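You operate a simulated robot arm through the tools that you are given. There is no shell and no other tool.

The job below is to be done with a simulated robot arm. You get a single attempt, and the scene is never put back.

JOB
Bend the tube in the bender to about 45, then on to about 90.
Fine: shut the black knob over it first, swing the lever back after each bend, open the knob at the end. The tube stays in the bender.

The check looks at the end state, three seconds after you hand in, the way a careful person would. Anything else that was tipped, shoved, dropped, spilled or broken makes it a failure.

ROBOT AND FRAMES
A 7-joint arm with a fingered hand, fixed in place. Base frame: the origin is on the floor under the middle of its stand, x ahead of it, y to its left, z up; the work surface is at about z = 0.9. Lengths are in m, angles in degrees, forces in N, time in s.
With the tool pointing down near the work surface it reaches from about 0.4 to 0.72 m from the base axis. Its first joint turns from -166.0 to 166.0 degrees. Payload 3.4 kg.
The tool frame sits at the grasp point between the pads (the TCP): z along the fingers, y along the line on which they close. The tips reach 0.025 m beyond it. The gripper opens to 0.088 m; its body begins 0.029 m behind the TCP. The gripper is a hand of 3 fingers: y runs from the thumb to the fingers, the wrist lies at [-0.013, -0.106, -0.174] in the tool frame.
Orientation is that of the tool frame in the base frame, as a unit quaternion [x, y, z, w]. With the fingers straight down and the wrist toward the robot, the tool's x, y and z point along [0, 1, 0], [1, 0, 0] and [0, 0, -1] of the base frame.

CONTROLS
- The arm moves only by the tool apply_moves. Its argument "deltas" is text: rows parted by semicolons, each of 6 numbers parted by spaces: the shift along the tool's x, y, z in mm, then the turn, a rotation vector about the tool's x, y, z in degrees. In form: x y z wx wy wz; .... A call has 1 to 20 rows; each row is the pose to reach, as a shift and turn from the pose commanded when the call began, along the tool's axes at that moment. Each row takes 0.2 s and may step no farther than 0.05 m and 8.6 degrees from the row before; otherwise, the whole call is refused. Where a pose cannot be reached the arm comes as near as it can. A force on the tool above 70 N (or 10 N above the force at the start of the call, whichever is more), or a blocked arm, ends the call early, and 0.2 s more pass. In this call time passes only in rows, and 0.2 s behind the last. It gives the time, the measured TCP pose, the force on the tool (base axes), the opening and the grip force at its end, in the units of the frame above (readings bear some noise), with the torque about the TCP (base axes, N m) and any sound that the robot's microphone picked up, and new pictures: "show" is both (left out), scene, wrist or none.
- Cameras (640 x 400 px; columns grow to the right, rows downward): "scene" is fixed at [0.2214, 0.5009, 1.6801]; the picture's right is [-0.93, -0.37, 0.00], its down [-0.36, 0.91, -0.23] and it looks along [0.08, -0.21, -0.97] (base axes); focal length 323 px, centre (320, 200). "wrist" rides on the gripper at [0.058, -0.085, -0.099] in the tool frame; the picture's right is [-0.67, 0.35, -0.66], its down [-0.69, -0.63, 0.37] and it looks along [-0.28, 0.69, 0.66] (tool axes); focal length 261 px, centre (320, 200). There is no depth. A picture from a camera that has moved, and an enlarged one, comes with that camera's place and axes in the base frame and with its lens.
- raise_lower(by): slides the trunk up (or, below 0, down) by that many m; the arm rides with it, the base frame stays. It gives what a move gives, with no picture.
- set_fingers(index, middle, thumb_bend, thumb_turn): sets how far each is bent, from 0 (flat) to 100 (curled in); at 30 the hand is open as for a grip, at 70 the pads meet at the TCP. One left out holds its place. A second passes; each finger stops where it meets its share of the squeeze, and holds until it gets a number again. It is the only way to open and close the hand. It gives what a move gives, with no picture; readings hold the bend of each and the force on the fingers (four entries, about 0 where the hand has none), thumb and palm. thumb_turn goes from beside the hand (0) to across from the fingers (100), as for a grip.
- close_up(camera, box): a new picture of the part [left, top, right, bottom] of that camera's present view, enlarged. No time passes.
- job_done(): hands the job in; it is judged then, once.

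Places have to be worked out from the pictures, the camera data and where the tool is seen. Open the gripper and draw the arm clear of the work before you hand the job in, unless the task says otherwise.

The tools are called after "Request:" by a JSON object that holds its "method" and its "body". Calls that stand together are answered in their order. apply_moves: Moves the arm, as the interface text tells. Its arguments: {"type":"object","properties":{"deltas":{"type":"string"},"show":{"type":"string","enum":["both","scene","wrist","none"]}},"required":["deltas"]} The other tools are called the same way: raise_lower (by) moves the trunk up or down; set_fingers (index, middle, thumb_bend, thumb_turn) moves the fingers one by one; close_up (camera, box) takes an enlarged picture of a part of a camera's view; job_done () hands the job in.

At the start:

```text
time_s: 0.0
tcp_pos: [0.2329, 0.3229, 1.2728]
tool_rot: [0.707, 0.707, 0.0, 0.0]
ft_force: [0.9, -0.3, 0.5]
torque: [0.03, -0.02, -0.01]
finger_gap: 0.0877
grip_force: 0.0
shape: jaw
bend: [30.0, 30.0, 30.0, 98.0]
finger forces: [0.0, 0.0, 0.1, 0.0, 0.0, 0.0]
trunk travel left (down, up): [-0.525, 0.065]
```

scene: 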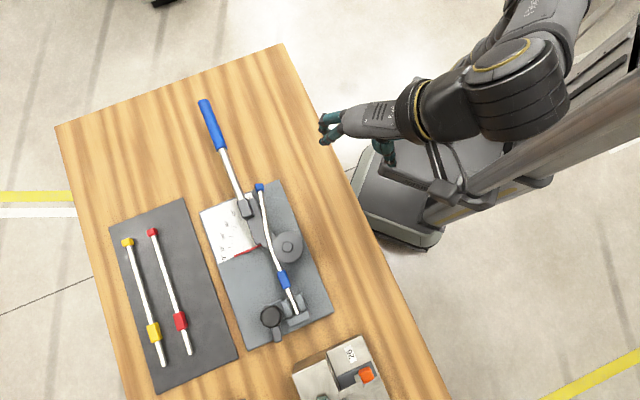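
wrist: 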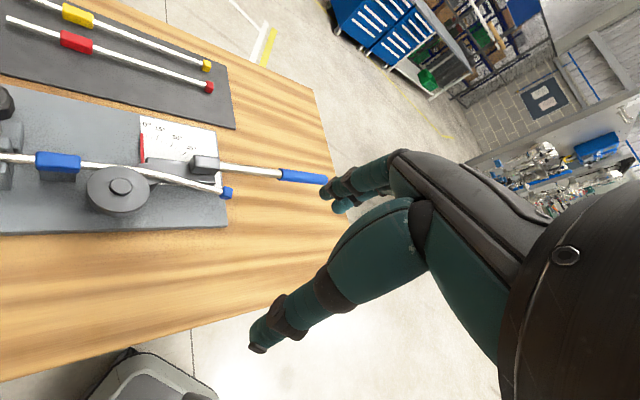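

I'll look closely at the bender first to see the knob, lever, scale and tube.

Request:
{"method": "close_up", "body": {"camera": "scene", "box": [180, 170, 350, 350]}}

Request:
{"method": "close_up", "body": {"camera": "scene", "box": [180, 90, 320, 180]}}

Request:
{"method": "close_up", "body": {"camera": "wrist", "box": [0, 80, 340, 260]}}

Request:
{"method": "close_up", "body": {"camera": "scene", "box": [190, 180, 270, 260]}}

Request:
{"method": "close_up", "body": {"camera": "scene", "box": [240, 260, 340, 350]}}

```text
2.22 times, centred on (265, 260) of scene
camera zoom: at [0.2214, 0.5009, 1.6801], right [-0.93, -0.37, 0.0], down [-0.36, 0.91, -0.23], along [0.08, -0.21, -0.97], focal length 717 px, centre (442, 67)
```

zoom: 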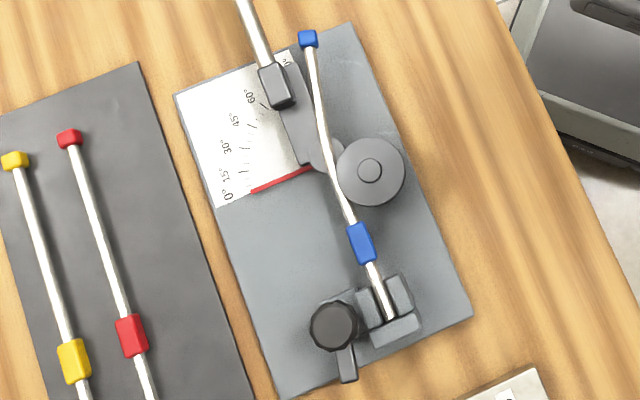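

```text
4.44 times, centred on (250, 135) of scene
camera zoom: at [0.2214, 0.5009, 1.6801], right [-0.93, -0.37, 0.0], down [-0.36, 0.91, -0.23], along [0.08, -0.21, -0.97], focal length 1434 px, centre (631, 489)
```

zoom: 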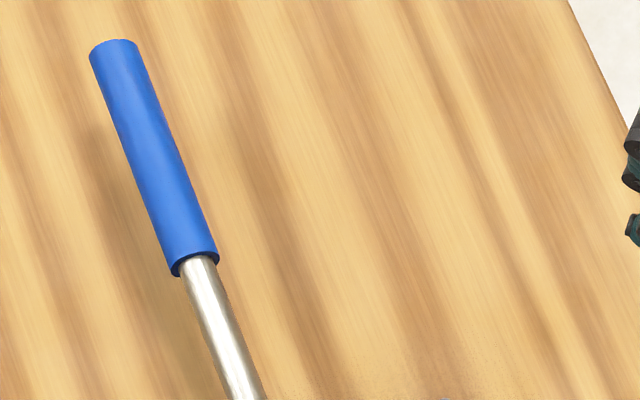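

```text
1.88 times, centred on (170, 170) of wrist
camera zoom: at [0.1491, 0.3795, 1.3727], right [0.35, -0.67, 0.66], down [-0.63, -0.69, -0.37], along [0.69, -0.28, -0.66], focal length 491 px, centre (602, 256)
```

zoom: 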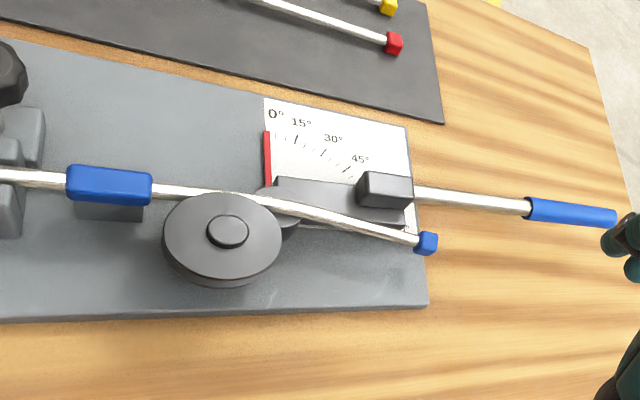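

```text
5.00 times, centred on (230, 220) of scene
camera zoom: at [0.2214, 0.5009, 1.6801], right [-0.93, -0.37, 0.0], down [-0.36, 0.91, -0.23], along [0.08, -0.21, -0.97], focal length 1613 px, centre (770, 100)
```

zoom: 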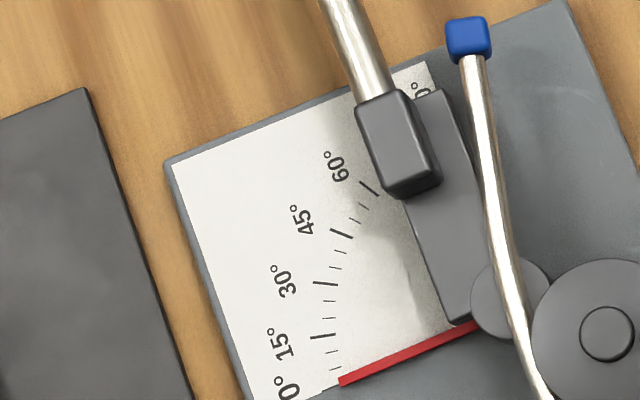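

```text
4.44 times, centred on (290, 305) of scene
camera zoom: at [0.2214, 0.5009, 1.6801], right [-0.93, -0.37, 0.0], down [-0.36, 0.91, -0.23], along [0.08, -0.21, -0.97], focal length 1434 px, centre (453, -267)
```

zoom: 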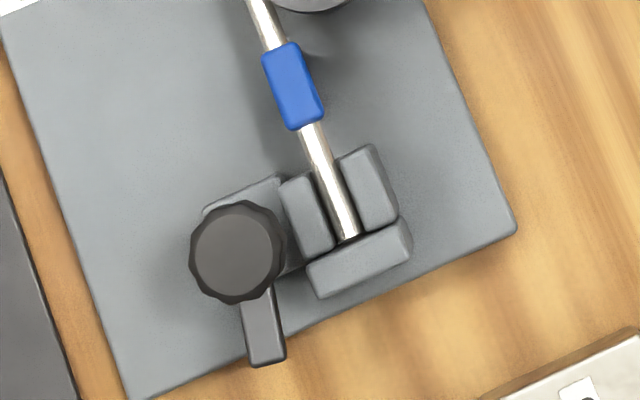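

The pictures show the bender: black knob near (0.28, 0.62), lever hub near (0.36, 0.47), lever rod running toward (0.62, 0.22) at about z 0.98, pointer on 0. The tube already has a slight bend. I'll turn the hand toward the knob, staying high, to view the clamp with the wrist camera.

Request:
{"method": "apply_moves", "body": {"deltas": "12.1 -6.6 12.5 0 0 -8.1; 24.3 -13.3 25 0 0 -16.3; 36.4 -19.9 37.5 0 0 -24.4; 48.5 -26.5 50 0 0 -32.5; 60.6 -33.1 62.5 0 0 -40.6; 72.8 -39.8 75 0 0 -48.8; 84.9 -46.4 87.5 0 0 -56.9; 97 -53 100 0 0 -65", "show": "both"}}

```text
time_s: 1.8
tcp_pos: [0.1809, 0.4206, 1.1716]
tool_rot: [0.215, 0.977, 0.001, 0.0]
ft_force: [-0.3, -0.7, -0.2]
torque: [-0.01, 0.0, -0.01]
finger_gap: 0.0875
grip_force: 0.0
shape: jaw
bend: [30.0, 30.0, 30.0, 98.0]
finger forces: [0.0, 0.1, 0.0, 0.0, 0.1, 0.0]
trunk travel left (down, up): [-0.525, 0.065]
camera wrist: at [0.0928, 0.3671, 1.2714], right [0.75, 0.04, 0.66], down [0.36, -0.86, -0.37], along [0.55, 0.51, -0.66], focal length 261 px, centre (320, 200)
```

scene: 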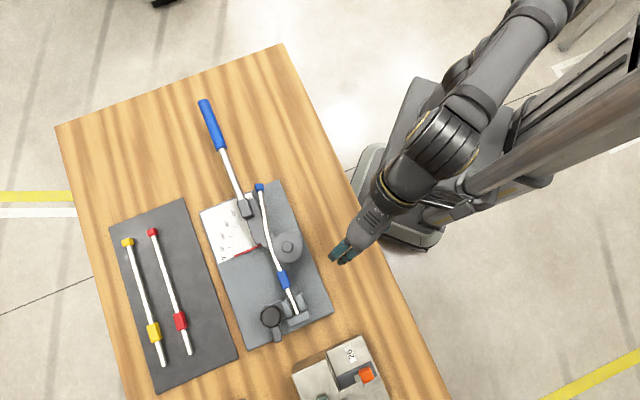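
wrist: 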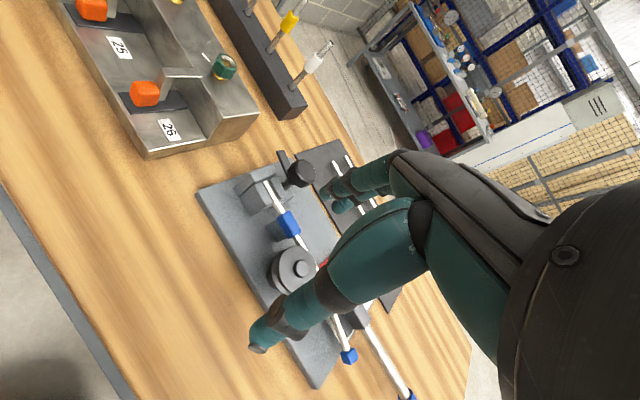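

The wrist view now shows the clamp from the robot's side; I'll enlarge it.

Request:
{"method": "close_up", "body": {"camera": "wrist", "box": [220, 135, 340, 210]}}

Request:
{"method": "close_up", "body": {"camera": "wrist", "box": [240, 220, 400, 320]}}

Request:
{"method": "close_up", "body": {"camera": "scene", "box": [240, 290, 400, 400]}}

```text
5.33 times, centred on (280, 172) of wrist
camera zoom: at [0.0928, 0.3671, 1.2714], right [0.75, 0.04, 0.66], down [0.36, -0.86, -0.37], along [0.55, 0.51, -0.66], focal length 1390 px, centre (533, 347)
```

zoom: 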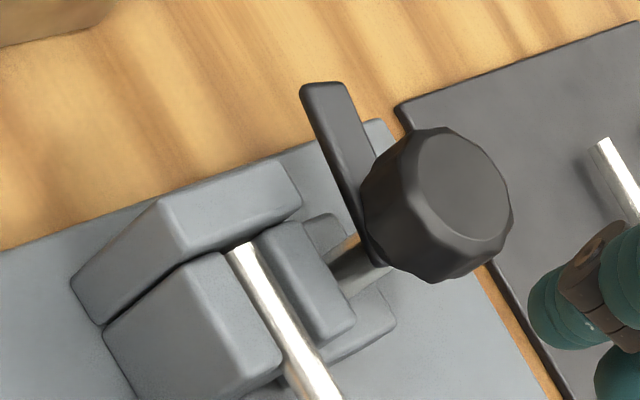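

```text
4.00 times, centred on (320, 270) of wrist
camera zoom: at [0.0928, 0.3671, 1.2714], right [0.75, 0.04, 0.66], down [0.36, -0.86, -0.37], along [0.55, 0.51, -0.66], focal length 1043 px, centre (320, -80)
```

zoom: 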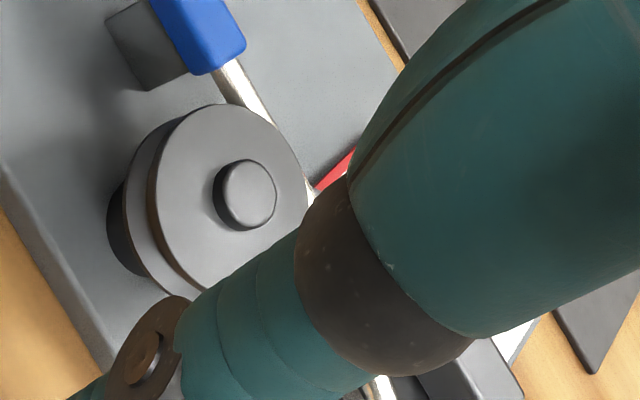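

```text
3.64 times, centred on (320, 345) of scene
camera zoom: at [0.2214, 0.5009, 1.6801], right [-0.93, -0.37, 0.0], down [-0.36, 0.91, -0.23], along [0.08, -0.21, -0.97], focal length 1173 px, centre (320, -327)
```

zoom: 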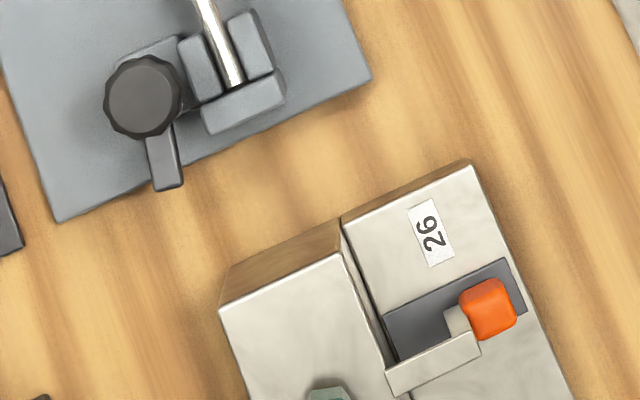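

Triangulating both views: knob axis ≈ (0.282, 0.611) with top at z ≈ 1.007. Its tongue is at z ≈ 0.975, pointing to about 130°. The tube end is at (0.239, 0.592, 0.963), and the tongue must swing counterclockwise about 90° to sit over the tube. I'll go above the knob at z 1.09 with yaw 20.

Request:
{"method": "apply_moves", "body": {"deltas": "-2 35.9 13.7 0 0 7.5; -4 71.7 27.3 0 0 15; -6 107.6 41 0 0 22.5; -7.9 143.4 54.7 0 0 30; -9.9 179.3 68.3 0 0 37.5; -11.9 215.1 82 0 0 45", "show": "both"}}

```text
time_s: 3.2
tcp_pos: [0.2773, 0.5687, 1.0742]
tool_rot: [0.561, 0.828, 0.0, 0.001]
ft_force: [-1.4, 0.3, 0.8]
torque: [0.0, 0.03, 0.02]
finger_gap: 0.0876
grip_force: 0.1
shape: jaw
bend: [30.0, 30.0, 30.0, 98.0]
finger forces: [0.0, 0.0, 0.1, 0.0, 0.0, 0.1]
out of reach, approached as far as the arm can: row 5, 6
trunk travel left (down, up): [-0.525, 0.065]
camera wrist: at [0.1767, 0.5908, 1.1746], right [0.57, -0.49, 0.66], down [-0.33, -0.87, -0.37], along [0.75, -0.01, -0.66], focal length 261 px, centre (320, 200)
```

scene: 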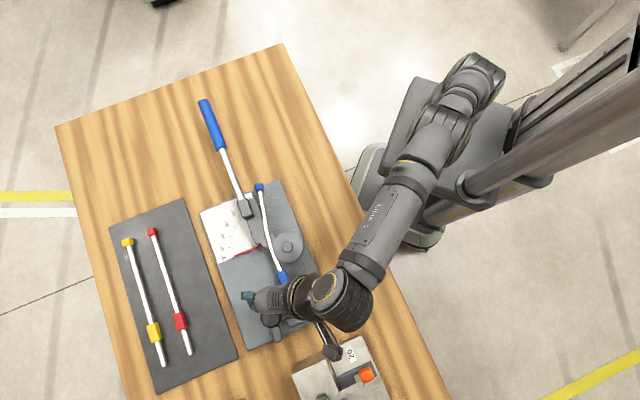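
wrist: 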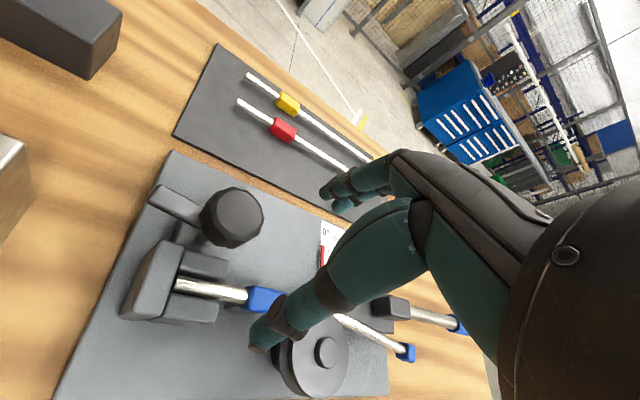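

Yaw 20 at the knob was out of reach: the arm stopped at (0.277, 0.569, 1.074). I'll turn back toward yaw 65 here, still above everything, and read the pose.

Request:
{"method": "apply_moves", "body": {"deltas": "0 0 -3 0 0 -8; 0 0 -6 0 0 -16; 0 0 -9 0 0 -24; 0 0 -12 0 0 -32; 0 0 -15 0 0 -40; 0 0 -15 0 0 -45", "show": "wrist"}}

```text
time_s: 4.6
tcp_pos: [0.2761, 0.5687, 1.0915]
tool_rot: [0.215, 0.977, 0.0, 0.0]
ft_force: [0.4, -0.4, 0.5]
torque: [-0.02, -0.03, 0.01]
finger_gap: 0.0876
grip_force: 0.0
shape: jaw
bend: [30.0, 30.0, 30.0, 98.0]
finger forces: [0.1, 0.1, 0.1, 0.0, 0.0, 0.0]
trunk travel left (down, up): [-0.525, 0.065]
camera wrist: at [0.1892, 0.5155, 1.191], right [0.75, 0.04, 0.66], down [0.36, -0.86, -0.37], along [0.55, 0.51, -0.66], focal length 261 px, centre (320, 200)
```

wrist: 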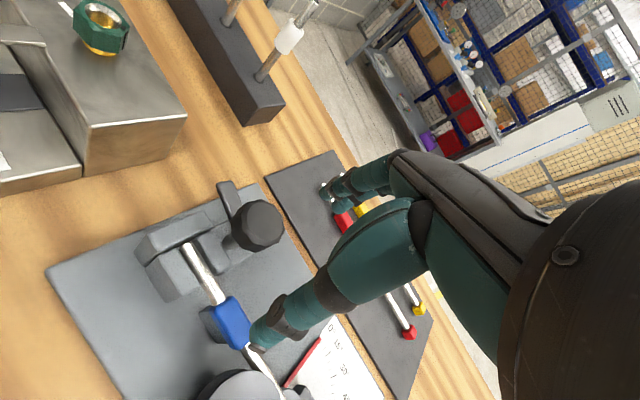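

At yaw 65 the arm is free again at (0.276, 0.569, 1.091). I'll enlarge this nearer view of the clamp to refine the knob's position.

Request:
{"method": "close_up", "body": {"camera": "wrist", "box": [130, 170, 290, 270]}}

Request:
{"method": "close_up", "body": {"camera": "wrist", "box": [200, 280, 420, 400]}}

```text
4.00 times, centred on (210, 220) of wrist
camera zoom: at [0.1892, 0.5155, 1.191], right [0.75, 0.04, 0.66], down [0.36, -0.86, -0.37], along [0.55, 0.51, -0.66], focal length 1043 px, centre (760, 120)
```

zoom: 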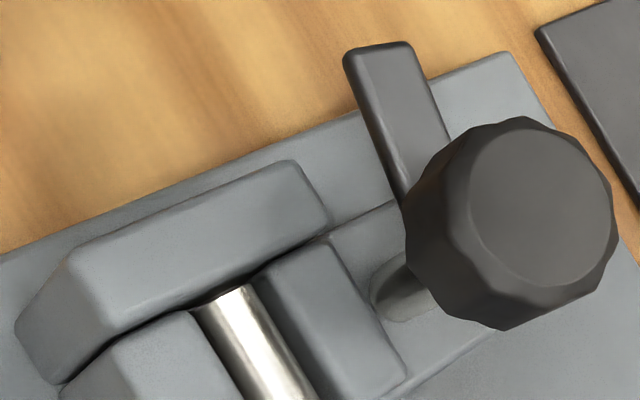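

```text
2.91 times, centred on (310, 340) of wrist
camera zoom: at [0.1892, 0.5155, 1.191], right [0.75, 0.04, 0.66], down [0.36, -0.86, -0.37], along [0.55, 0.51, -0.66], focal length 758 px, centre (349, -207)
```

zoom: 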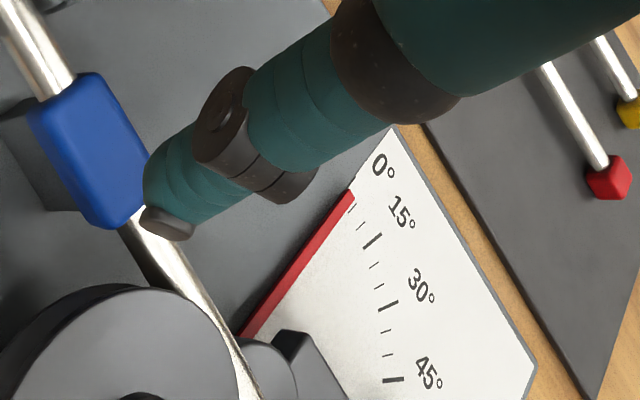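

Knob axis refined to (0.2823, 0.610), top at z ≈ 1.008. I'll move over it at yaw 65, z 1.06 (tips at 1.035, clear of the top).

Request:
{"method": "apply_moves", "body": {"deltas": "6 20 10 0 0 0; 11.7 40.1 20 0 0 0; 11.7 40.1 31.5 0 0 0", "show": "both"}}

```text
time_s: 5.4
tcp_pos: [0.2824, 0.61, 1.06]
tool_rot: [0.215, 0.977, 0.0, 0.001]
ft_force: [0.6, 0.1, 0.0]
torque: [0.01, 0.03, 0.02]
finger_gap: 0.0877
grip_force: 0.0
shape: jaw
bend: [30.0, 30.0, 30.0, 98.0]
finger forces: [0.1, 0.0, 0.0, 0.0, 0.0, 0.0]
trunk travel left (down, up): [-0.525, 0.065]
camera wrist: at [0.1947, 0.5566, 1.1595], right [0.75, 0.03, 0.66], down [0.36, -0.86, -0.36], along [0.55, 0.51, -0.66], focal length 261 px, centre (320, 200)
```

scene: 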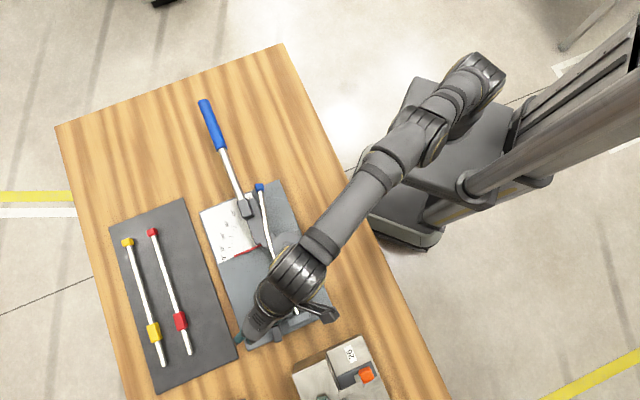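
wrist: 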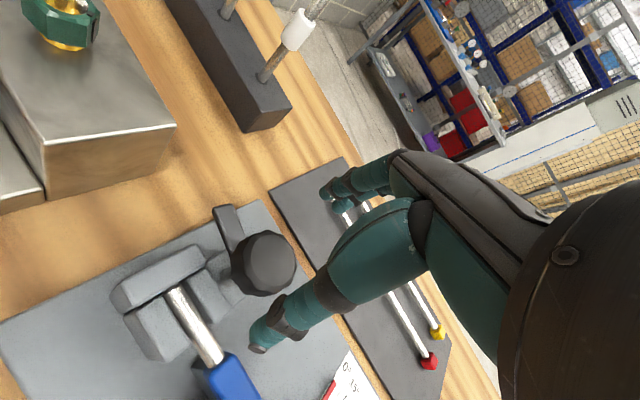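

Over the knob, the pose is exact. Before gripping I need to know the yaw range available here, so I'll test turning to yaw 110 at this safe height.

Request:
{"method": "apply_moves", "body": {"deltas": "0 0 0 0 0 -8; 0 0 0 0 0 -16; 0 0 0 0 0 -24; 0 0 0 0 0 -32; 0 0 0 0 0 -40; 0 0 0 0 0 -48; 0 0 0 0 0 -56", "show": "both"}}

```text
time_s: 7.0
tcp_pos: [0.2777, 0.5463, 1.0233]
tool_rot: [-0.26, 0.966, 0.007, 0.001]
ft_force: [3.7, 0.1, 25.5]
torque: [1.75, 0.45, -0.25]
finger_gap: 0.0878
grip_force: 0.1
shape: jaw
bend: [30.0, 27.0, 30.0, 98.0]
finger forces: [0.0, 22.1, 0.0, 0.0, 0.0, 0.0]
out of reach, approached as far as the arm can: row 2, 3, 4, 5, 6, 7
trunk travel left (down, up): [-0.525, 0.065]
camera wrist: at [0.2705, 0.442, 1.1209], right [0.41, 0.63, 0.67], down [0.91, -0.2, -0.37], along [-0.1, 0.75, -0.65], focal length 261 px, centre (320, 200)
```

scene: 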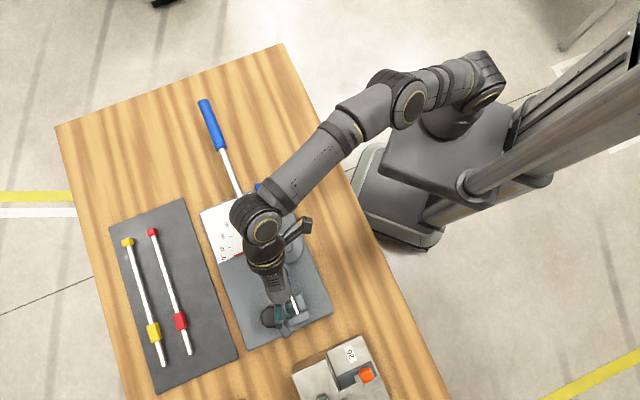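
wrist: 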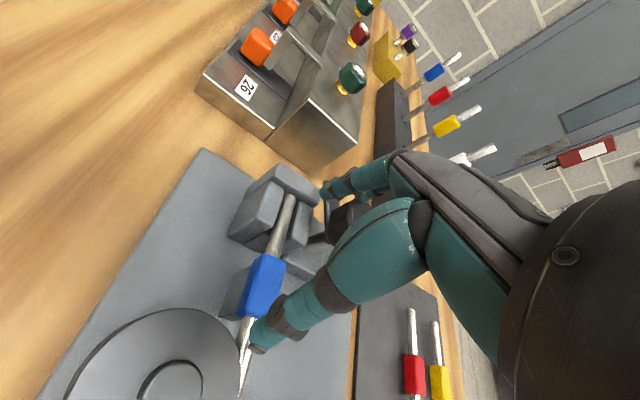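

The arm drifted to (0.278, 0.546, 1.023) and a finger is pressing on the knob (25 N upward). I'll lift straight up right away.

Request:
{"method": "apply_moves", "body": {"deltas": "0 0 -20 0 0 0; 0 0 -45 0 0 0; 0 0 -75 0 0 0", "show": "both"}}

```text
time_s: 7.8
tcp_pos: [0.2703, 0.5389, 1.0862]
tool_rot: [-0.268, 0.964, -0.001, 0.0]
ft_force: [-0.6, 0.7, -0.5]
torque: [0.0, 0.0, 0.02]
finger_gap: 0.0878
grip_force: 0.1
shape: jaw
bend: [30.0, 30.0, 30.0, 98.0]
finger forces: [0.0, 0.0, 0.0, 0.0, 0.1, 0.0]
out of reach, approached as far as the arm can: row 3
trunk travel left (down, up): [-0.525, 0.065]
camera wrist: at [0.2656, 0.4354, 1.1872], right [0.39, 0.65, 0.65], down [0.91, -0.19, -0.37], along [-0.11, 0.74, -0.66], focal length 261 px, centre (320, 200)
```

scene: 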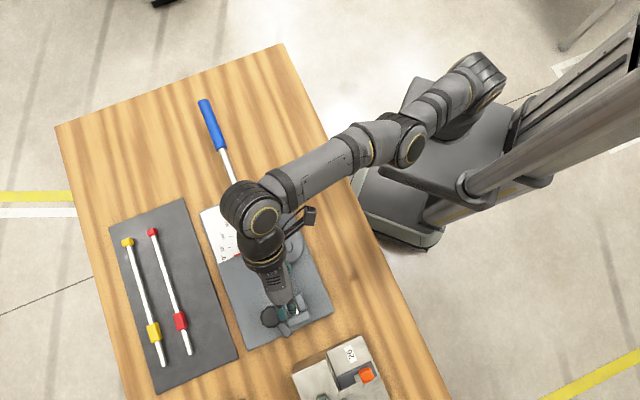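
wrist: 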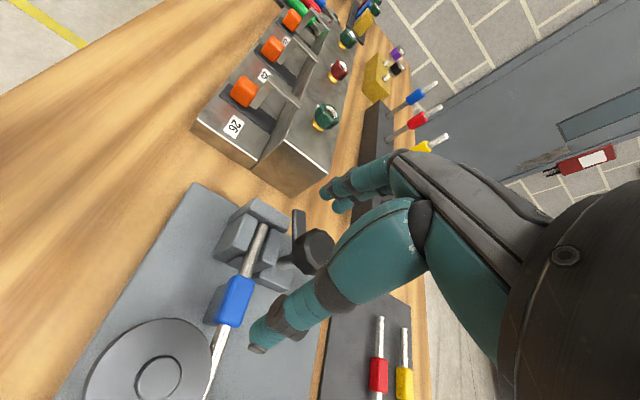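

Released with no harm seen; the lever, knob and tongue look unchanged. Reach is the limit when the hand is yawed away from radial. Leaning the hand about its closing axis brings the wrist nearer, so I'll test yaw 95 with a 15° lean above the knob.

Request:
{"method": "apply_moves", "body": {"deltas": "-11.8 13.7 0 0.9 -3.7 6.5; -23.5 27.5 0 1.7 -7.4 13; -35.3 41.2 0 2.6 -11.1 19.5; -47 54.9 0 3.4 -14.8 26", "show": "both"}}

```text
time_s: 8.8
tcp_pos: [0.2818, 0.6088, 1.084]
tool_rot: [-0.041, 0.99, 0.007, 0.131]
ft_force: [-0.5, 0.6, 0.5]
torque: [0.0, 0.02, 0.01]
finger_gap: 0.0878
grip_force: 0.0
shape: jaw
bend: [30.0, 30.0, 30.0, 98.0]
finger forces: [0.0, 0.0, 0.0, 0.1, 0.1, 0.1]
trunk travel left (down, up): [-0.525, 0.065]
camera wrist: at [0.2075, 0.5163, 1.1661], right [0.44, 0.39, 0.81], down [0.81, -0.56, -0.17], along [0.39, 0.73, -0.56], focal length 261 px, centre (320, 200)
```

scene: 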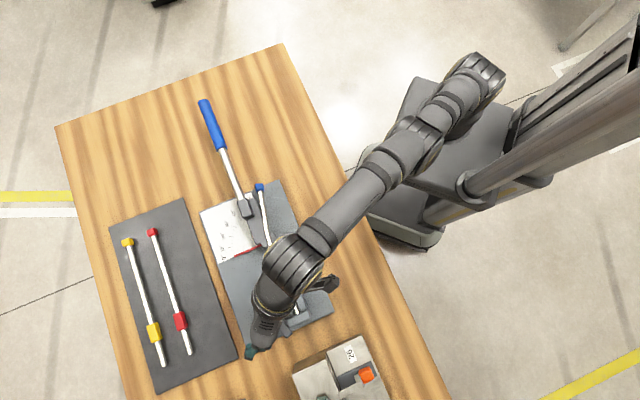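
wrist: 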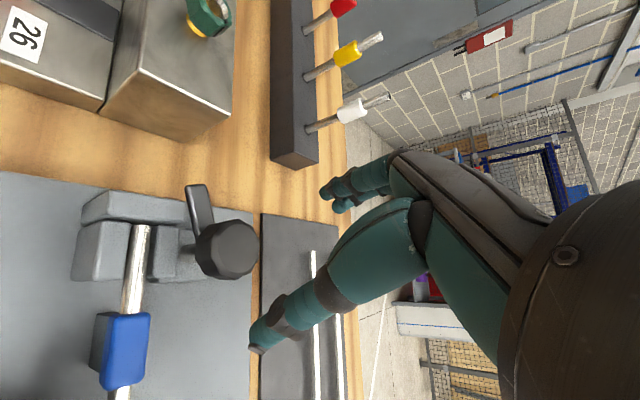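

Yaw 95 with the lean is reachable. I'll enlarge this lower-angle view to judge the tongue height versus the end stop and jaws.

Request:
{"method": "close_up", "body": {"camera": "wrist", "box": [60, 170, 280, 310]}}

Request:
{"method": "close_up", "body": {"camera": "wrist", "box": [240, 140, 460, 370]}}

```text
2.86 times, centred on (170, 240) of wrist
camera zoom: at [0.2075, 0.5163, 1.1661], right [0.44, 0.39, 0.81], down [0.81, -0.56, -0.17], along [0.39, 0.73, -0.56], focal length 745 px, centre (749, 86)
```

zoom: 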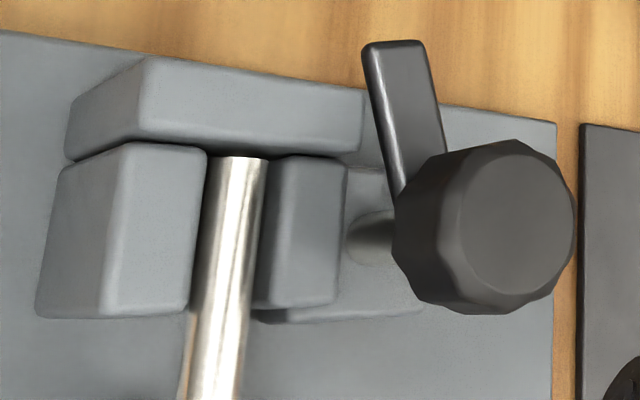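

```text
1.74 times, centred on (350, 255) of wrist
camera zoom: at [0.2075, 0.5163, 1.1661], right [0.44, 0.39, 0.81], down [0.81, -0.56, -0.17], along [0.39, 0.73, -0.56], focal length 453 px, centre (268, 104)
```

zoom: 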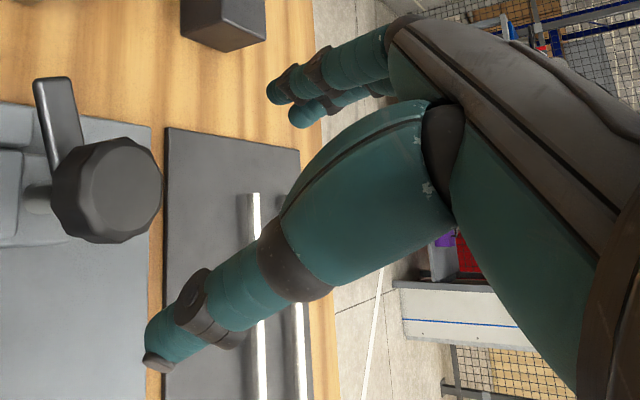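

I'll now sweep at this height to yaw 20 with a 20° lean the other way, to confirm the full turning range needed for the knob.

Request:
{"method": "apply_moves", "body": {"deltas": "0 0 0 1.72 3.49 7.30; 0 0 0 2.99 6.96 14.71; 0 0 0 3.82 10.36 22.21; 0 0 0 4.19 13.68 29.78; 0 0 0 4.10 16.87 37.42; 0 0 0 3.55 19.91 45.10; 0 0 0 2.54 22.75 52.82; 0 0 0 1.06 25.37 60.54; 0 0 0 -0.89 27.74 68.27; 0 0 0 -3.32 29.8 75.96", "show": "both"}}

```text
time_s: 11.0
tcp_pos: [0.2822, 0.6095, 1.0864]
tool_rot: [0.566, 0.806, 0.101, -0.142]
ft_force: [0.8, 0.6, -0.2]
torque: [0.03, -0.02, 0.02]
finger_gap: 0.0877
grip_force: 0.0
shape: jaw
bend: [30.0, 30.0, 30.0, 98.0]
finger forces: [0.0, 0.1, 0.0, 0.0, 0.0, 0.1]
out of reach, approached as far as the arm can: row 1, 2, 3, 4, 5
trunk travel left (down, up): [-0.525, 0.065]
camera wrist: at [0.1954, 0.5994, 1.1995], right [0.62, -0.69, 0.39], down [-0.42, -0.7, -0.58], along [0.67, 0.2, -0.72], focal length 261 px, centre (320, 200)
```

scene: 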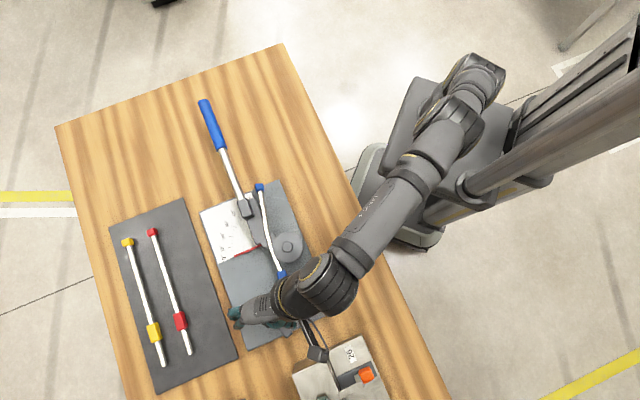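
wrist: 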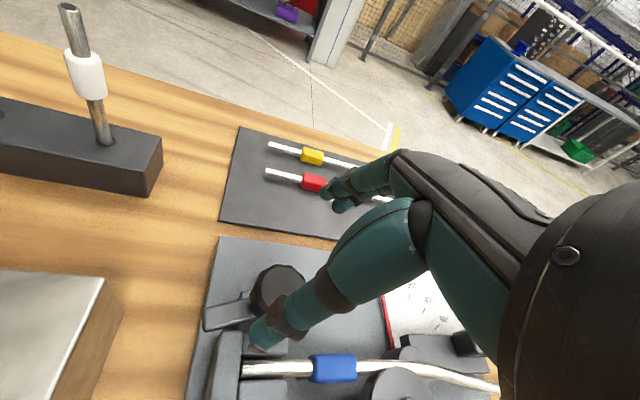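

Only mid-sweep at this height is slightly beyond reach. A fit puts the wrist limit at about 0.576 m from a shoulder near z 1.15, so the lower gripping height is fine over the whole yaw 20–110 range. I'll descend halfway at yaw 20 and check alignment with the knob.

Request:
{"method": "apply_moves", "body": {"deltas": "-5.7 0 15.7 0 0 0; -11.4 0 31.3 0 0 0; -17.1 0.4 47 0 0 0", "show": "both"}}

Request:
{"method": "close_up", "body": {"camera": "wrist", "box": [200, 160, 420, 400]}}

Request:
{"method": "close_up", "body": {"camera": "scene", "box": [220, 270, 350, 350]}}

```text
time_s: 11.8
tcp_pos: [0.2811, 0.6116, 1.0346]
tool_rot: [0.566, 0.806, 0.1, -0.142]
ft_force: [-0.7, -0.3, 0.8]
torque: [0.01, 0.0, -0.01]
finger_gap: 0.0877
grip_force: 0.1
shape: jaw
bend: [30.0, 30.0, 30.0, 98.0]
finger forces: [0.0, 0.0, 0.0, 0.0, 0.0, 0.0]
trunk travel left (down, up): [-0.525, 0.065]
camera wrist: at [0.1943, 0.6007, 1.1492], right [0.62, -0.68, 0.39], down [-0.41, -0.7, -0.58], along [0.67, 0.2, -0.72], focal length 261 px, centre (320, 200)
```

scene: 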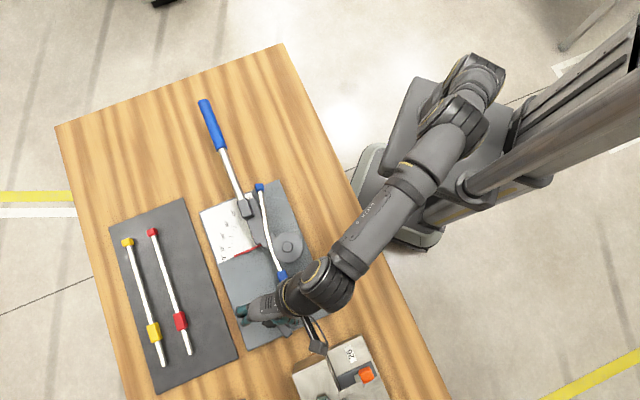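
wrist: 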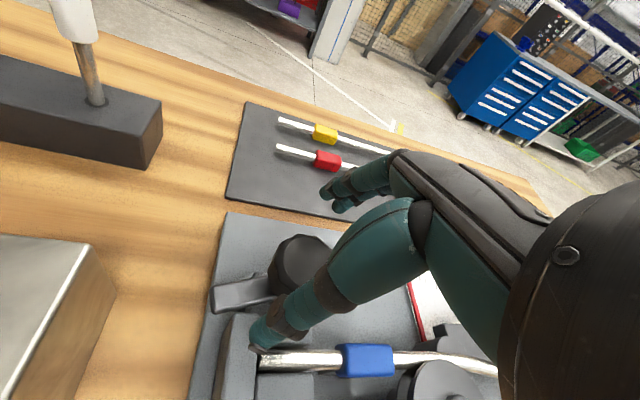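

```text
1.67 times, centred on (310, 280) of wrist
camera zoom: at [0.1943, 0.6007, 1.1492], right [0.62, -0.68, 0.39], down [-0.41, -0.7, -0.58], along [0.67, 0.2, -0.72], focal length 434 px, centre (337, 67)
```

zoom: 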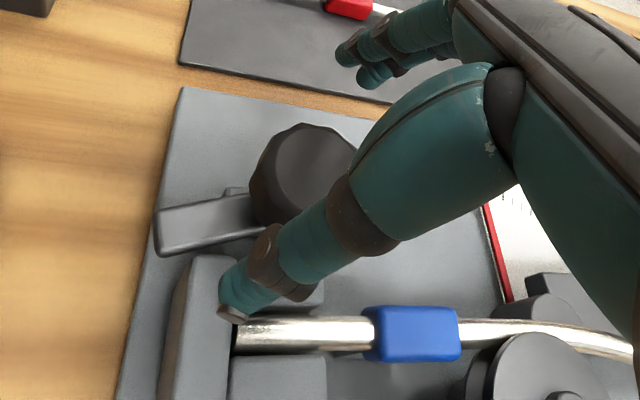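

```text
4.92 times, centred on (285, 310) of scene
camera zoom: at [0.2214, 0.5009, 1.6801], right [-0.93, -0.37, 0.0], down [-0.36, 0.91, -0.23], along [0.08, -0.21, -0.97], focal length 1589 px, centre (492, -342)
```

zoom: 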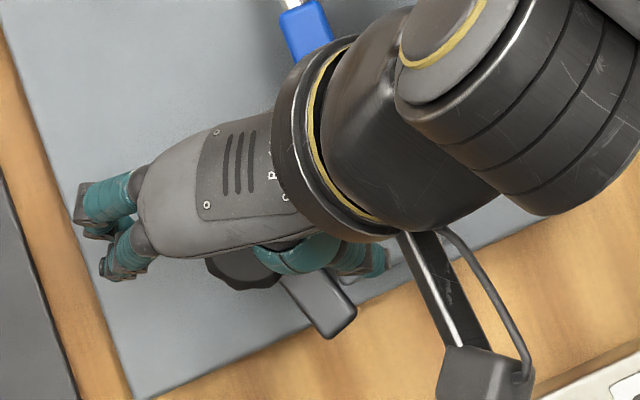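

Alignment looks right: in the scene view the fingers and thumb straddle the knob with the TCP over its axis. I'll descend to TCP z ≈ 1.008, which keeps the tips above the end stop, then check.

Request:
{"method": "apply_moves", "body": {"deltas": "-5.5 0.3 12.4 0 0 0; -11.1 0.6 24.7 0 0 0", "show": "both"}}

Request:
{"method": "close_up", "body": {"camera": "wrist", "box": [180, 160, 400, 400]}}

```text
time_s: 12.4
tcp_pos: [0.2823, 0.608, 1.01]
tool_rot: [0.566, 0.806, 0.099, -0.142]
ft_force: [-0.2, 0.0, 0.5]
torque: [0.02, -0.02, 0.0]
finger_gap: 0.0879
grip_force: 0.1
shape: jaw
bend: [30.0, 30.0, 30.0, 98.0]
finger forces: [0.0, 0.0, 0.2, 0.0, 0.0, 0.0]
trunk travel left (down, up): [-0.525, 0.065]
camera wrist: at [0.1962, 0.5979, 1.1235], right [0.62, -0.68, 0.39], down [-0.42, -0.7, -0.58], along [0.67, 0.2, -0.72], focal length 261 px, centre (320, 200)
```

scene: 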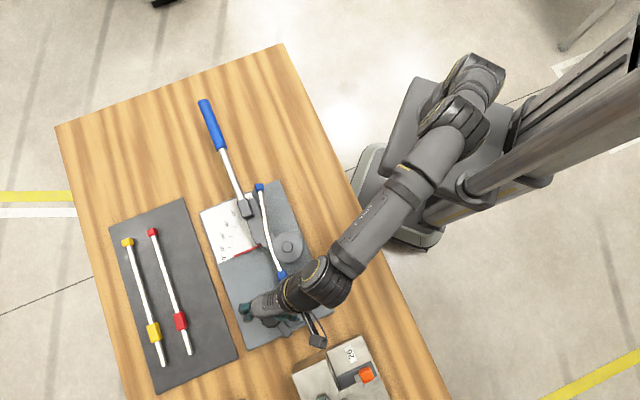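
wrist: 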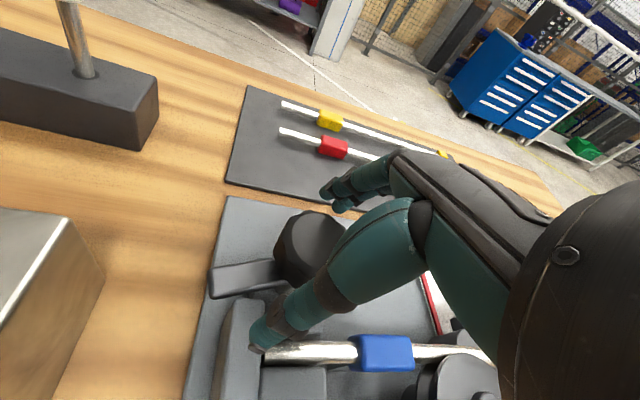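

```text
1.67 times, centred on (290, 280) of wrist
camera zoom: at [0.1962, 0.5979, 1.1235], right [0.62, -0.68, 0.39], down [-0.42, -0.7, -0.58], along [0.67, 0.2, -0.72], focal length 434 px, centre (370, 67)
```

zoom: 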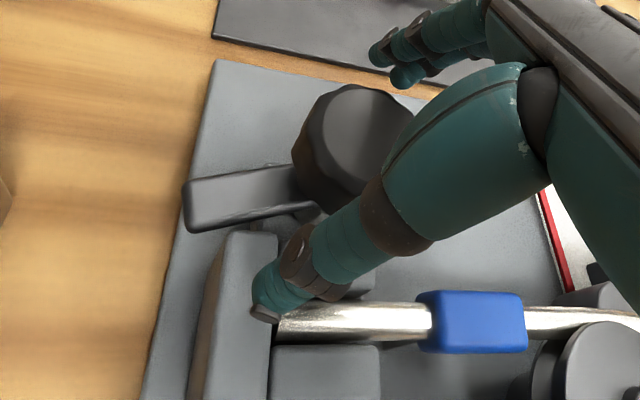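

The knob sits right at the grasp point, between thumb and fingers. I'll close on it.

Request:
{"method": "set_fingers", "body": {"index": 70, "middle": 70, "thumb_bend": 70}}

Request:
{"method": "close_up", "body": {"camera": "wrist", "box": [180, 160, 400, 400]}}

Request:
{"method": "close_up", "body": {"camera": "scene", "box": [220, 270, 350, 350]}}

```text
time_s: 13.4
tcp_pos: [0.2827, 0.6083, 1.0097]
tool_rot: [0.566, 0.806, 0.1, -0.142]
ft_force: [2.8, 0.5, -2.7]
torque: [0.07, -0.21, 0.06]
finger_gap: 0.0307
grip_force: 15.2
shape: fingers
bend: [57.0, 60.0, 56.0, 97.0]
finger forces: [8.6, 7.1, 0.1, 0.1, 15.1, 0.0]
trunk travel left (down, up): [-0.525, 0.065]
```

```text
1.67 times, centred on (290, 280) of wrist
camera zoom: at [0.1967, 0.5981, 1.1232], right [0.62, -0.68, 0.39], down [-0.42, -0.7, -0.58], along [0.67, 0.2, -0.72], focal length 434 px, centre (370, 67)
```

zoom: 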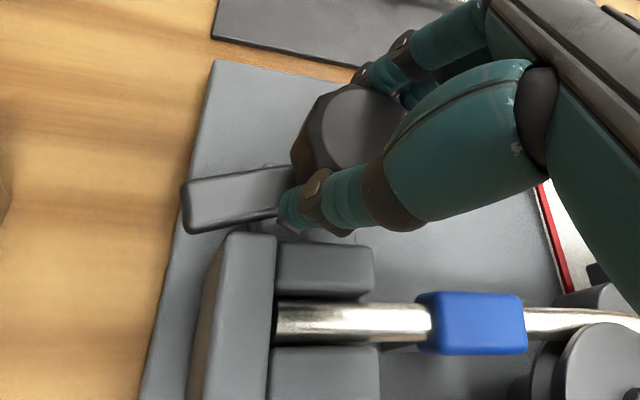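

```text
4.92 times, centred on (285, 310) of scene
camera zoom: at [0.2214, 0.5009, 1.6801], right [-0.93, -0.37, 0.0], down [-0.36, 0.91, -0.23], along [0.08, -0.21, -0.97], focal length 1589 px, centre (492, -342)
```

zoom: 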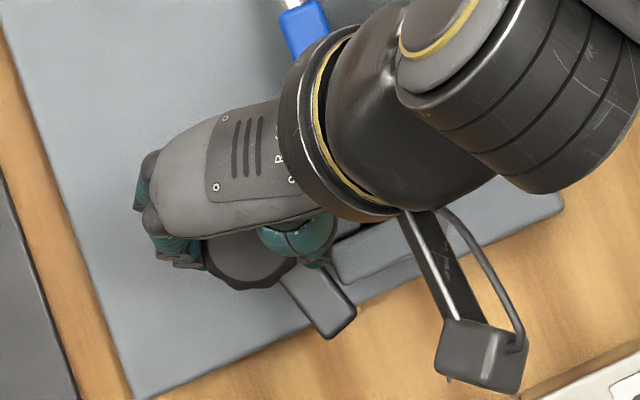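

The grip on the knob is firm (15 N). I'll turn it counterclockwise in stages about its axis, first 30°, leaning the hand as planned, and watch the forces.

Request:
{"method": "apply_moves", "body": {"deltas": "0 0 0 2.36 -3.33 -7.12; 0 0 0 4.30 -6.63 -14.38; 0 0 0 5.83 -9.87 -21.76; 0 0 0 6.93 -13.03 -29.26", "show": "both"}}

Request:
{"method": "close_up", "body": {"camera": "scene", "box": [220, 270, 350, 350]}}

Request:
{"method": "close_up", "body": {"camera": "wrist", "box": [180, 160, 400, 400]}}

```text
time_s: 14.4
tcp_pos: [0.2831, 0.61, 1.0098]
tool_rot: [0.34, 0.938, 0.02, -0.055]
ft_force: [-1.4, 7.4, 2.2]
torque: [0.39, -0.06, -0.09]
finger_gap: 0.0305
grip_force: 16.9
shape: fingers
bend: [57.0, 61.0, 59.0, 93.0]
finger forces: [10.7, 8.4, 0.0, 0.1, 14.9, 0.0]
trunk travel left (down, up): [-0.525, 0.065]
camera wrist: at [0.1937, 0.5741, 1.1154], right [0.79, -0.21, 0.57], down [0.09, -0.89, -0.44], along [0.61, 0.4, -0.69], focal length 261 px, centre (320, 200)
```

scene: 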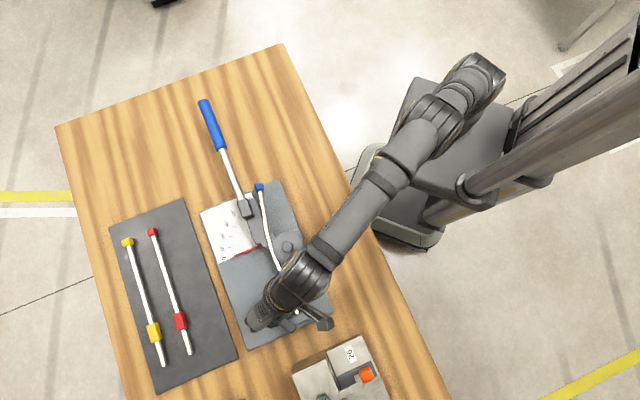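
wrist: 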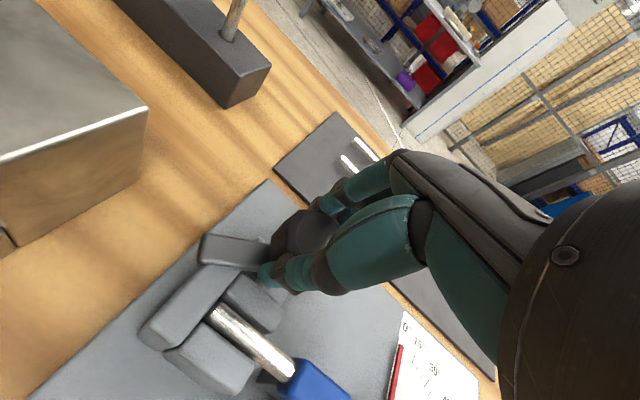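

```text
4.92 times, centred on (285, 310) of scene
camera zoom: at [0.2214, 0.5009, 1.6801], right [-0.93, -0.37, 0.0], down [-0.36, 0.91, -0.23], along [0.08, -0.21, -0.97], focal length 1589 px, centre (492, -342)
```

zoom: 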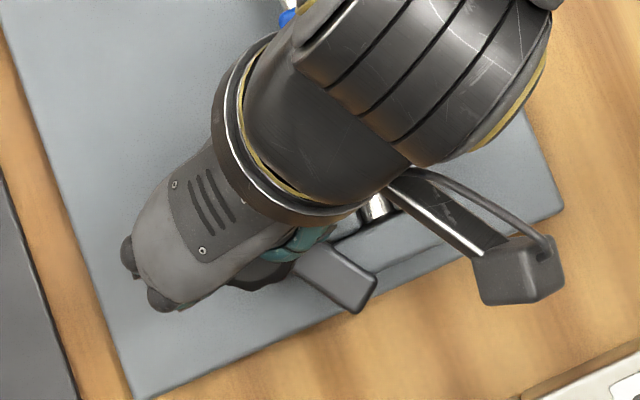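

```text
1.67 times, centred on (290, 280) of wrist
camera zoom: at [0.1937, 0.5741, 1.1154], right [0.79, -0.21, 0.57], down [0.09, -0.89, -0.44], along [0.61, 0.4, -0.69], focal length 434 px, centre (370, 67)
```

zoom: 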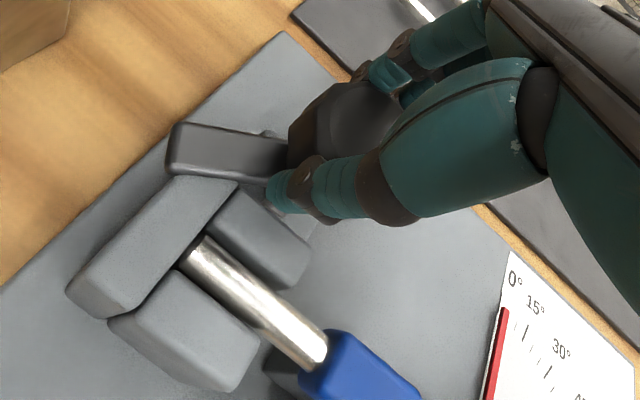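

The tongue is turning with the hand and forces stay small. I'll continue another 30°.

Request:
{"method": "apply_moves", "body": {"deltas": "0 0 0 0.65 -3.33 -7.47; 0 0 0 0.87 -6.63 -14.98; 0 0 0 0.66 -9.87 -22.52; 0 0 0 0 -13.03 -30.07", "show": "both"}}

Request:
{"method": "close_up", "body": {"camera": "scene", "box": [220, 270, 350, 350]}}

Request:
{"method": "close_up", "body": {"camera": "wrist", "box": [150, 160, 370, 400]}}

```text
time_s: 15.4
tcp_pos: [0.2812, 0.6096, 1.0097]
tool_rot: [0.086, 0.995, -0.005, 0.058]
ft_force: [-11.7, 11.0, 4.2]
torque: [0.2, 0.45, -0.08]
finger_gap: 0.0297
grip_force: 17.1
shape: fingers
bend: [54.0, 61.0, 62.0, 91.0]
finger forces: [11.5, 9.0, 0.0, 0.0, 14.1, 0.0]
trunk travel left (down, up): [-0.525, 0.065]
camera wrist: at [0.1989, 0.5379, 1.1015], right [0.64, 0.24, 0.73], down [0.6, -0.74, -0.28], along [0.47, 0.62, -0.62], focal length 261 px, centre (320, 200)
```

scene: 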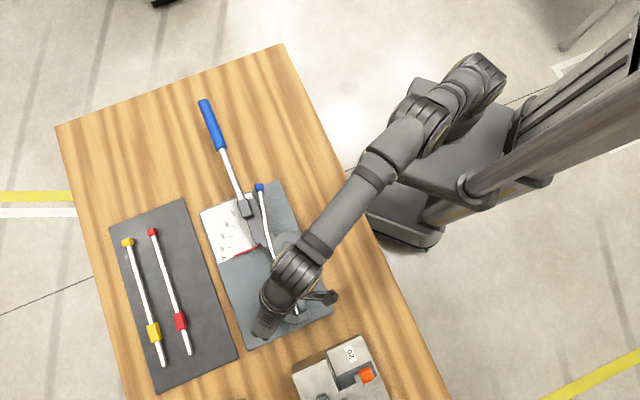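
wrist: 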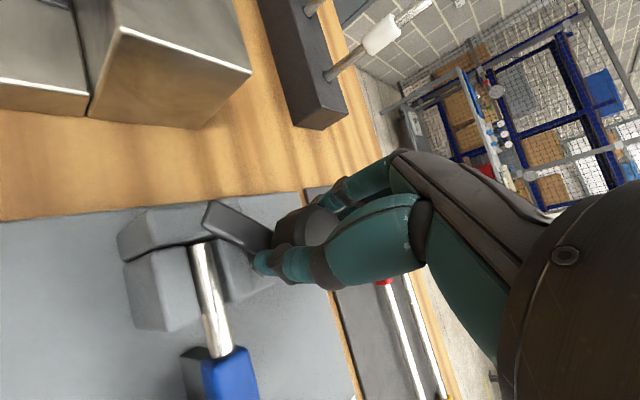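

```text
4.92 times, centred on (285, 310) of scene
camera zoom: at [0.2214, 0.5009, 1.6801], right [-0.93, -0.37, 0.0], down [-0.36, 0.91, -0.23], along [0.08, -0.21, -0.97], focal length 1589 px, centre (492, -342)
```

zoom: 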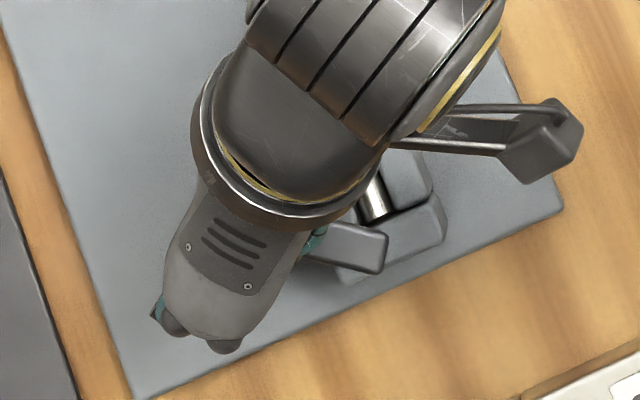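

```text
1.67 times, centred on (260, 280) of wrist
camera zoom: at [0.1989, 0.5379, 1.1015], right [0.64, 0.24, 0.73], down [0.6, -0.74, -0.28], along [0.47, 0.62, -0.62], focal length 434 px, centre (420, 67)
```

zoom: 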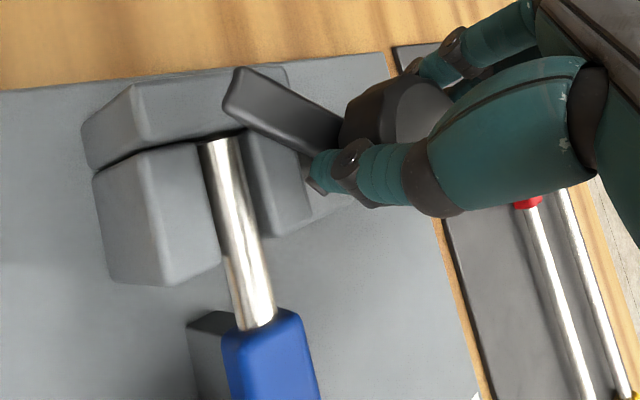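

The tongue has swung over the end stop with only modest side force. I'll go on with the next 30°.

Request:
{"method": "apply_moves", "body": {"deltas": "0 0 0 -1.09 -3.33 -7.42; 0 0 0 -2.61 -6.63 -14.78; 0 0 0 -4.56 -9.87 -22.06; 0 0 0 -6.93 -13.03 -29.26", "show": "both"}}

Request:
{"method": "close_up", "body": {"camera": "scene", "box": [220, 270, 350, 350]}}

Request:
{"method": "close_up", "body": {"camera": "wrist", "box": [130, 160, 350, 400]}}

```text
time_s: 16.4
tcp_pos: [0.2799, 0.6097, 1.008]
tool_rot: [-0.172, 0.969, 0.03, 0.172]
ft_force: [-22.4, 2.4, 5.0]
torque: [-0.04, 0.59, 0.01]
finger_gap: 0.0295
grip_force: 17.1
shape: fingers
bend: [53.0, 61.0, 63.0, 89.0]
finger forces: [12.4, 6.4, 0.0, 0.0, 15.6, 0.0]
trunk travel left (down, up): [-0.525, 0.065]
camera wrist: at [0.2261, 0.4982, 1.0825], right [0.26, 0.47, 0.85], down [0.94, -0.33, -0.11], along [0.23, 0.82, -0.52], focal length 261 px, centre (320, 200)
```

scene: 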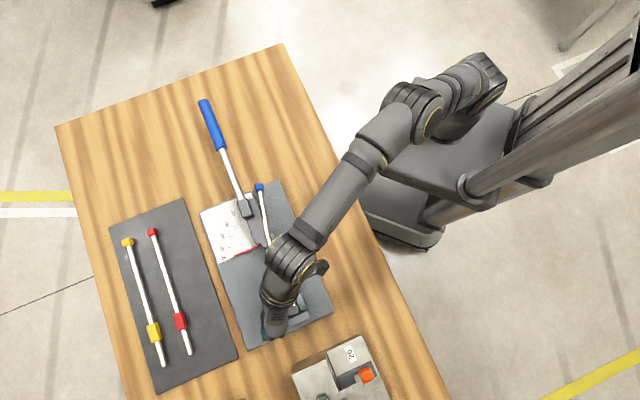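
wrist: 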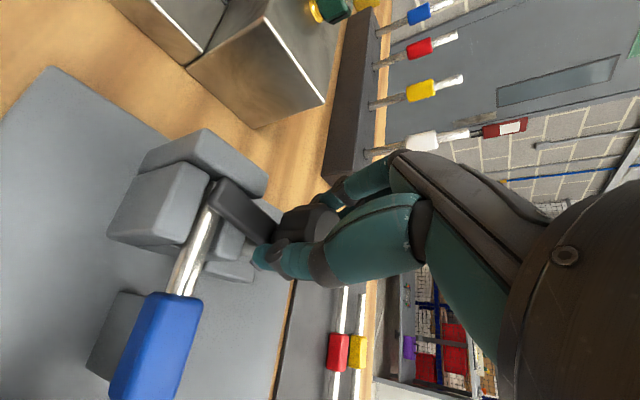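

```text
4.92 times, centred on (285, 310) of scene
camera zoom: at [0.2214, 0.5009, 1.6801], right [-0.93, -0.37, 0.0], down [-0.36, 0.91, -0.23], along [0.08, -0.21, -0.97], focal length 1589 px, centre (492, -342)
```

zoom: 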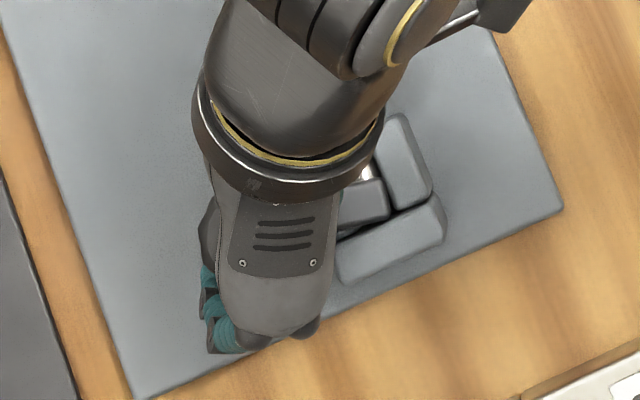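

```text
1.67 times, centred on (240, 280) of wrist
camera zoom: at [0.2261, 0.4982, 1.0825], right [0.26, 0.47, 0.85], down [0.94, -0.33, -0.11], along [0.23, 0.82, -0.52], focal length 434 px, centre (453, 67)
```

zoom: 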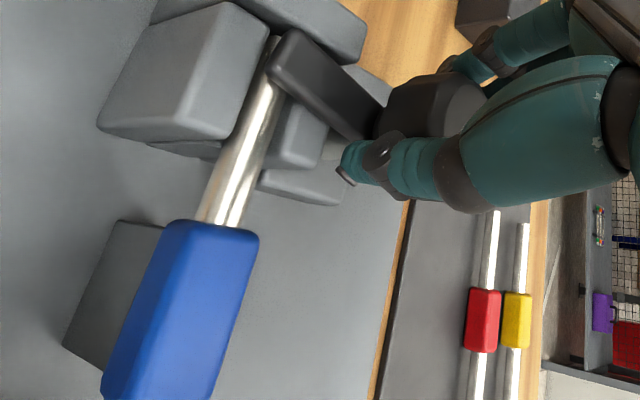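

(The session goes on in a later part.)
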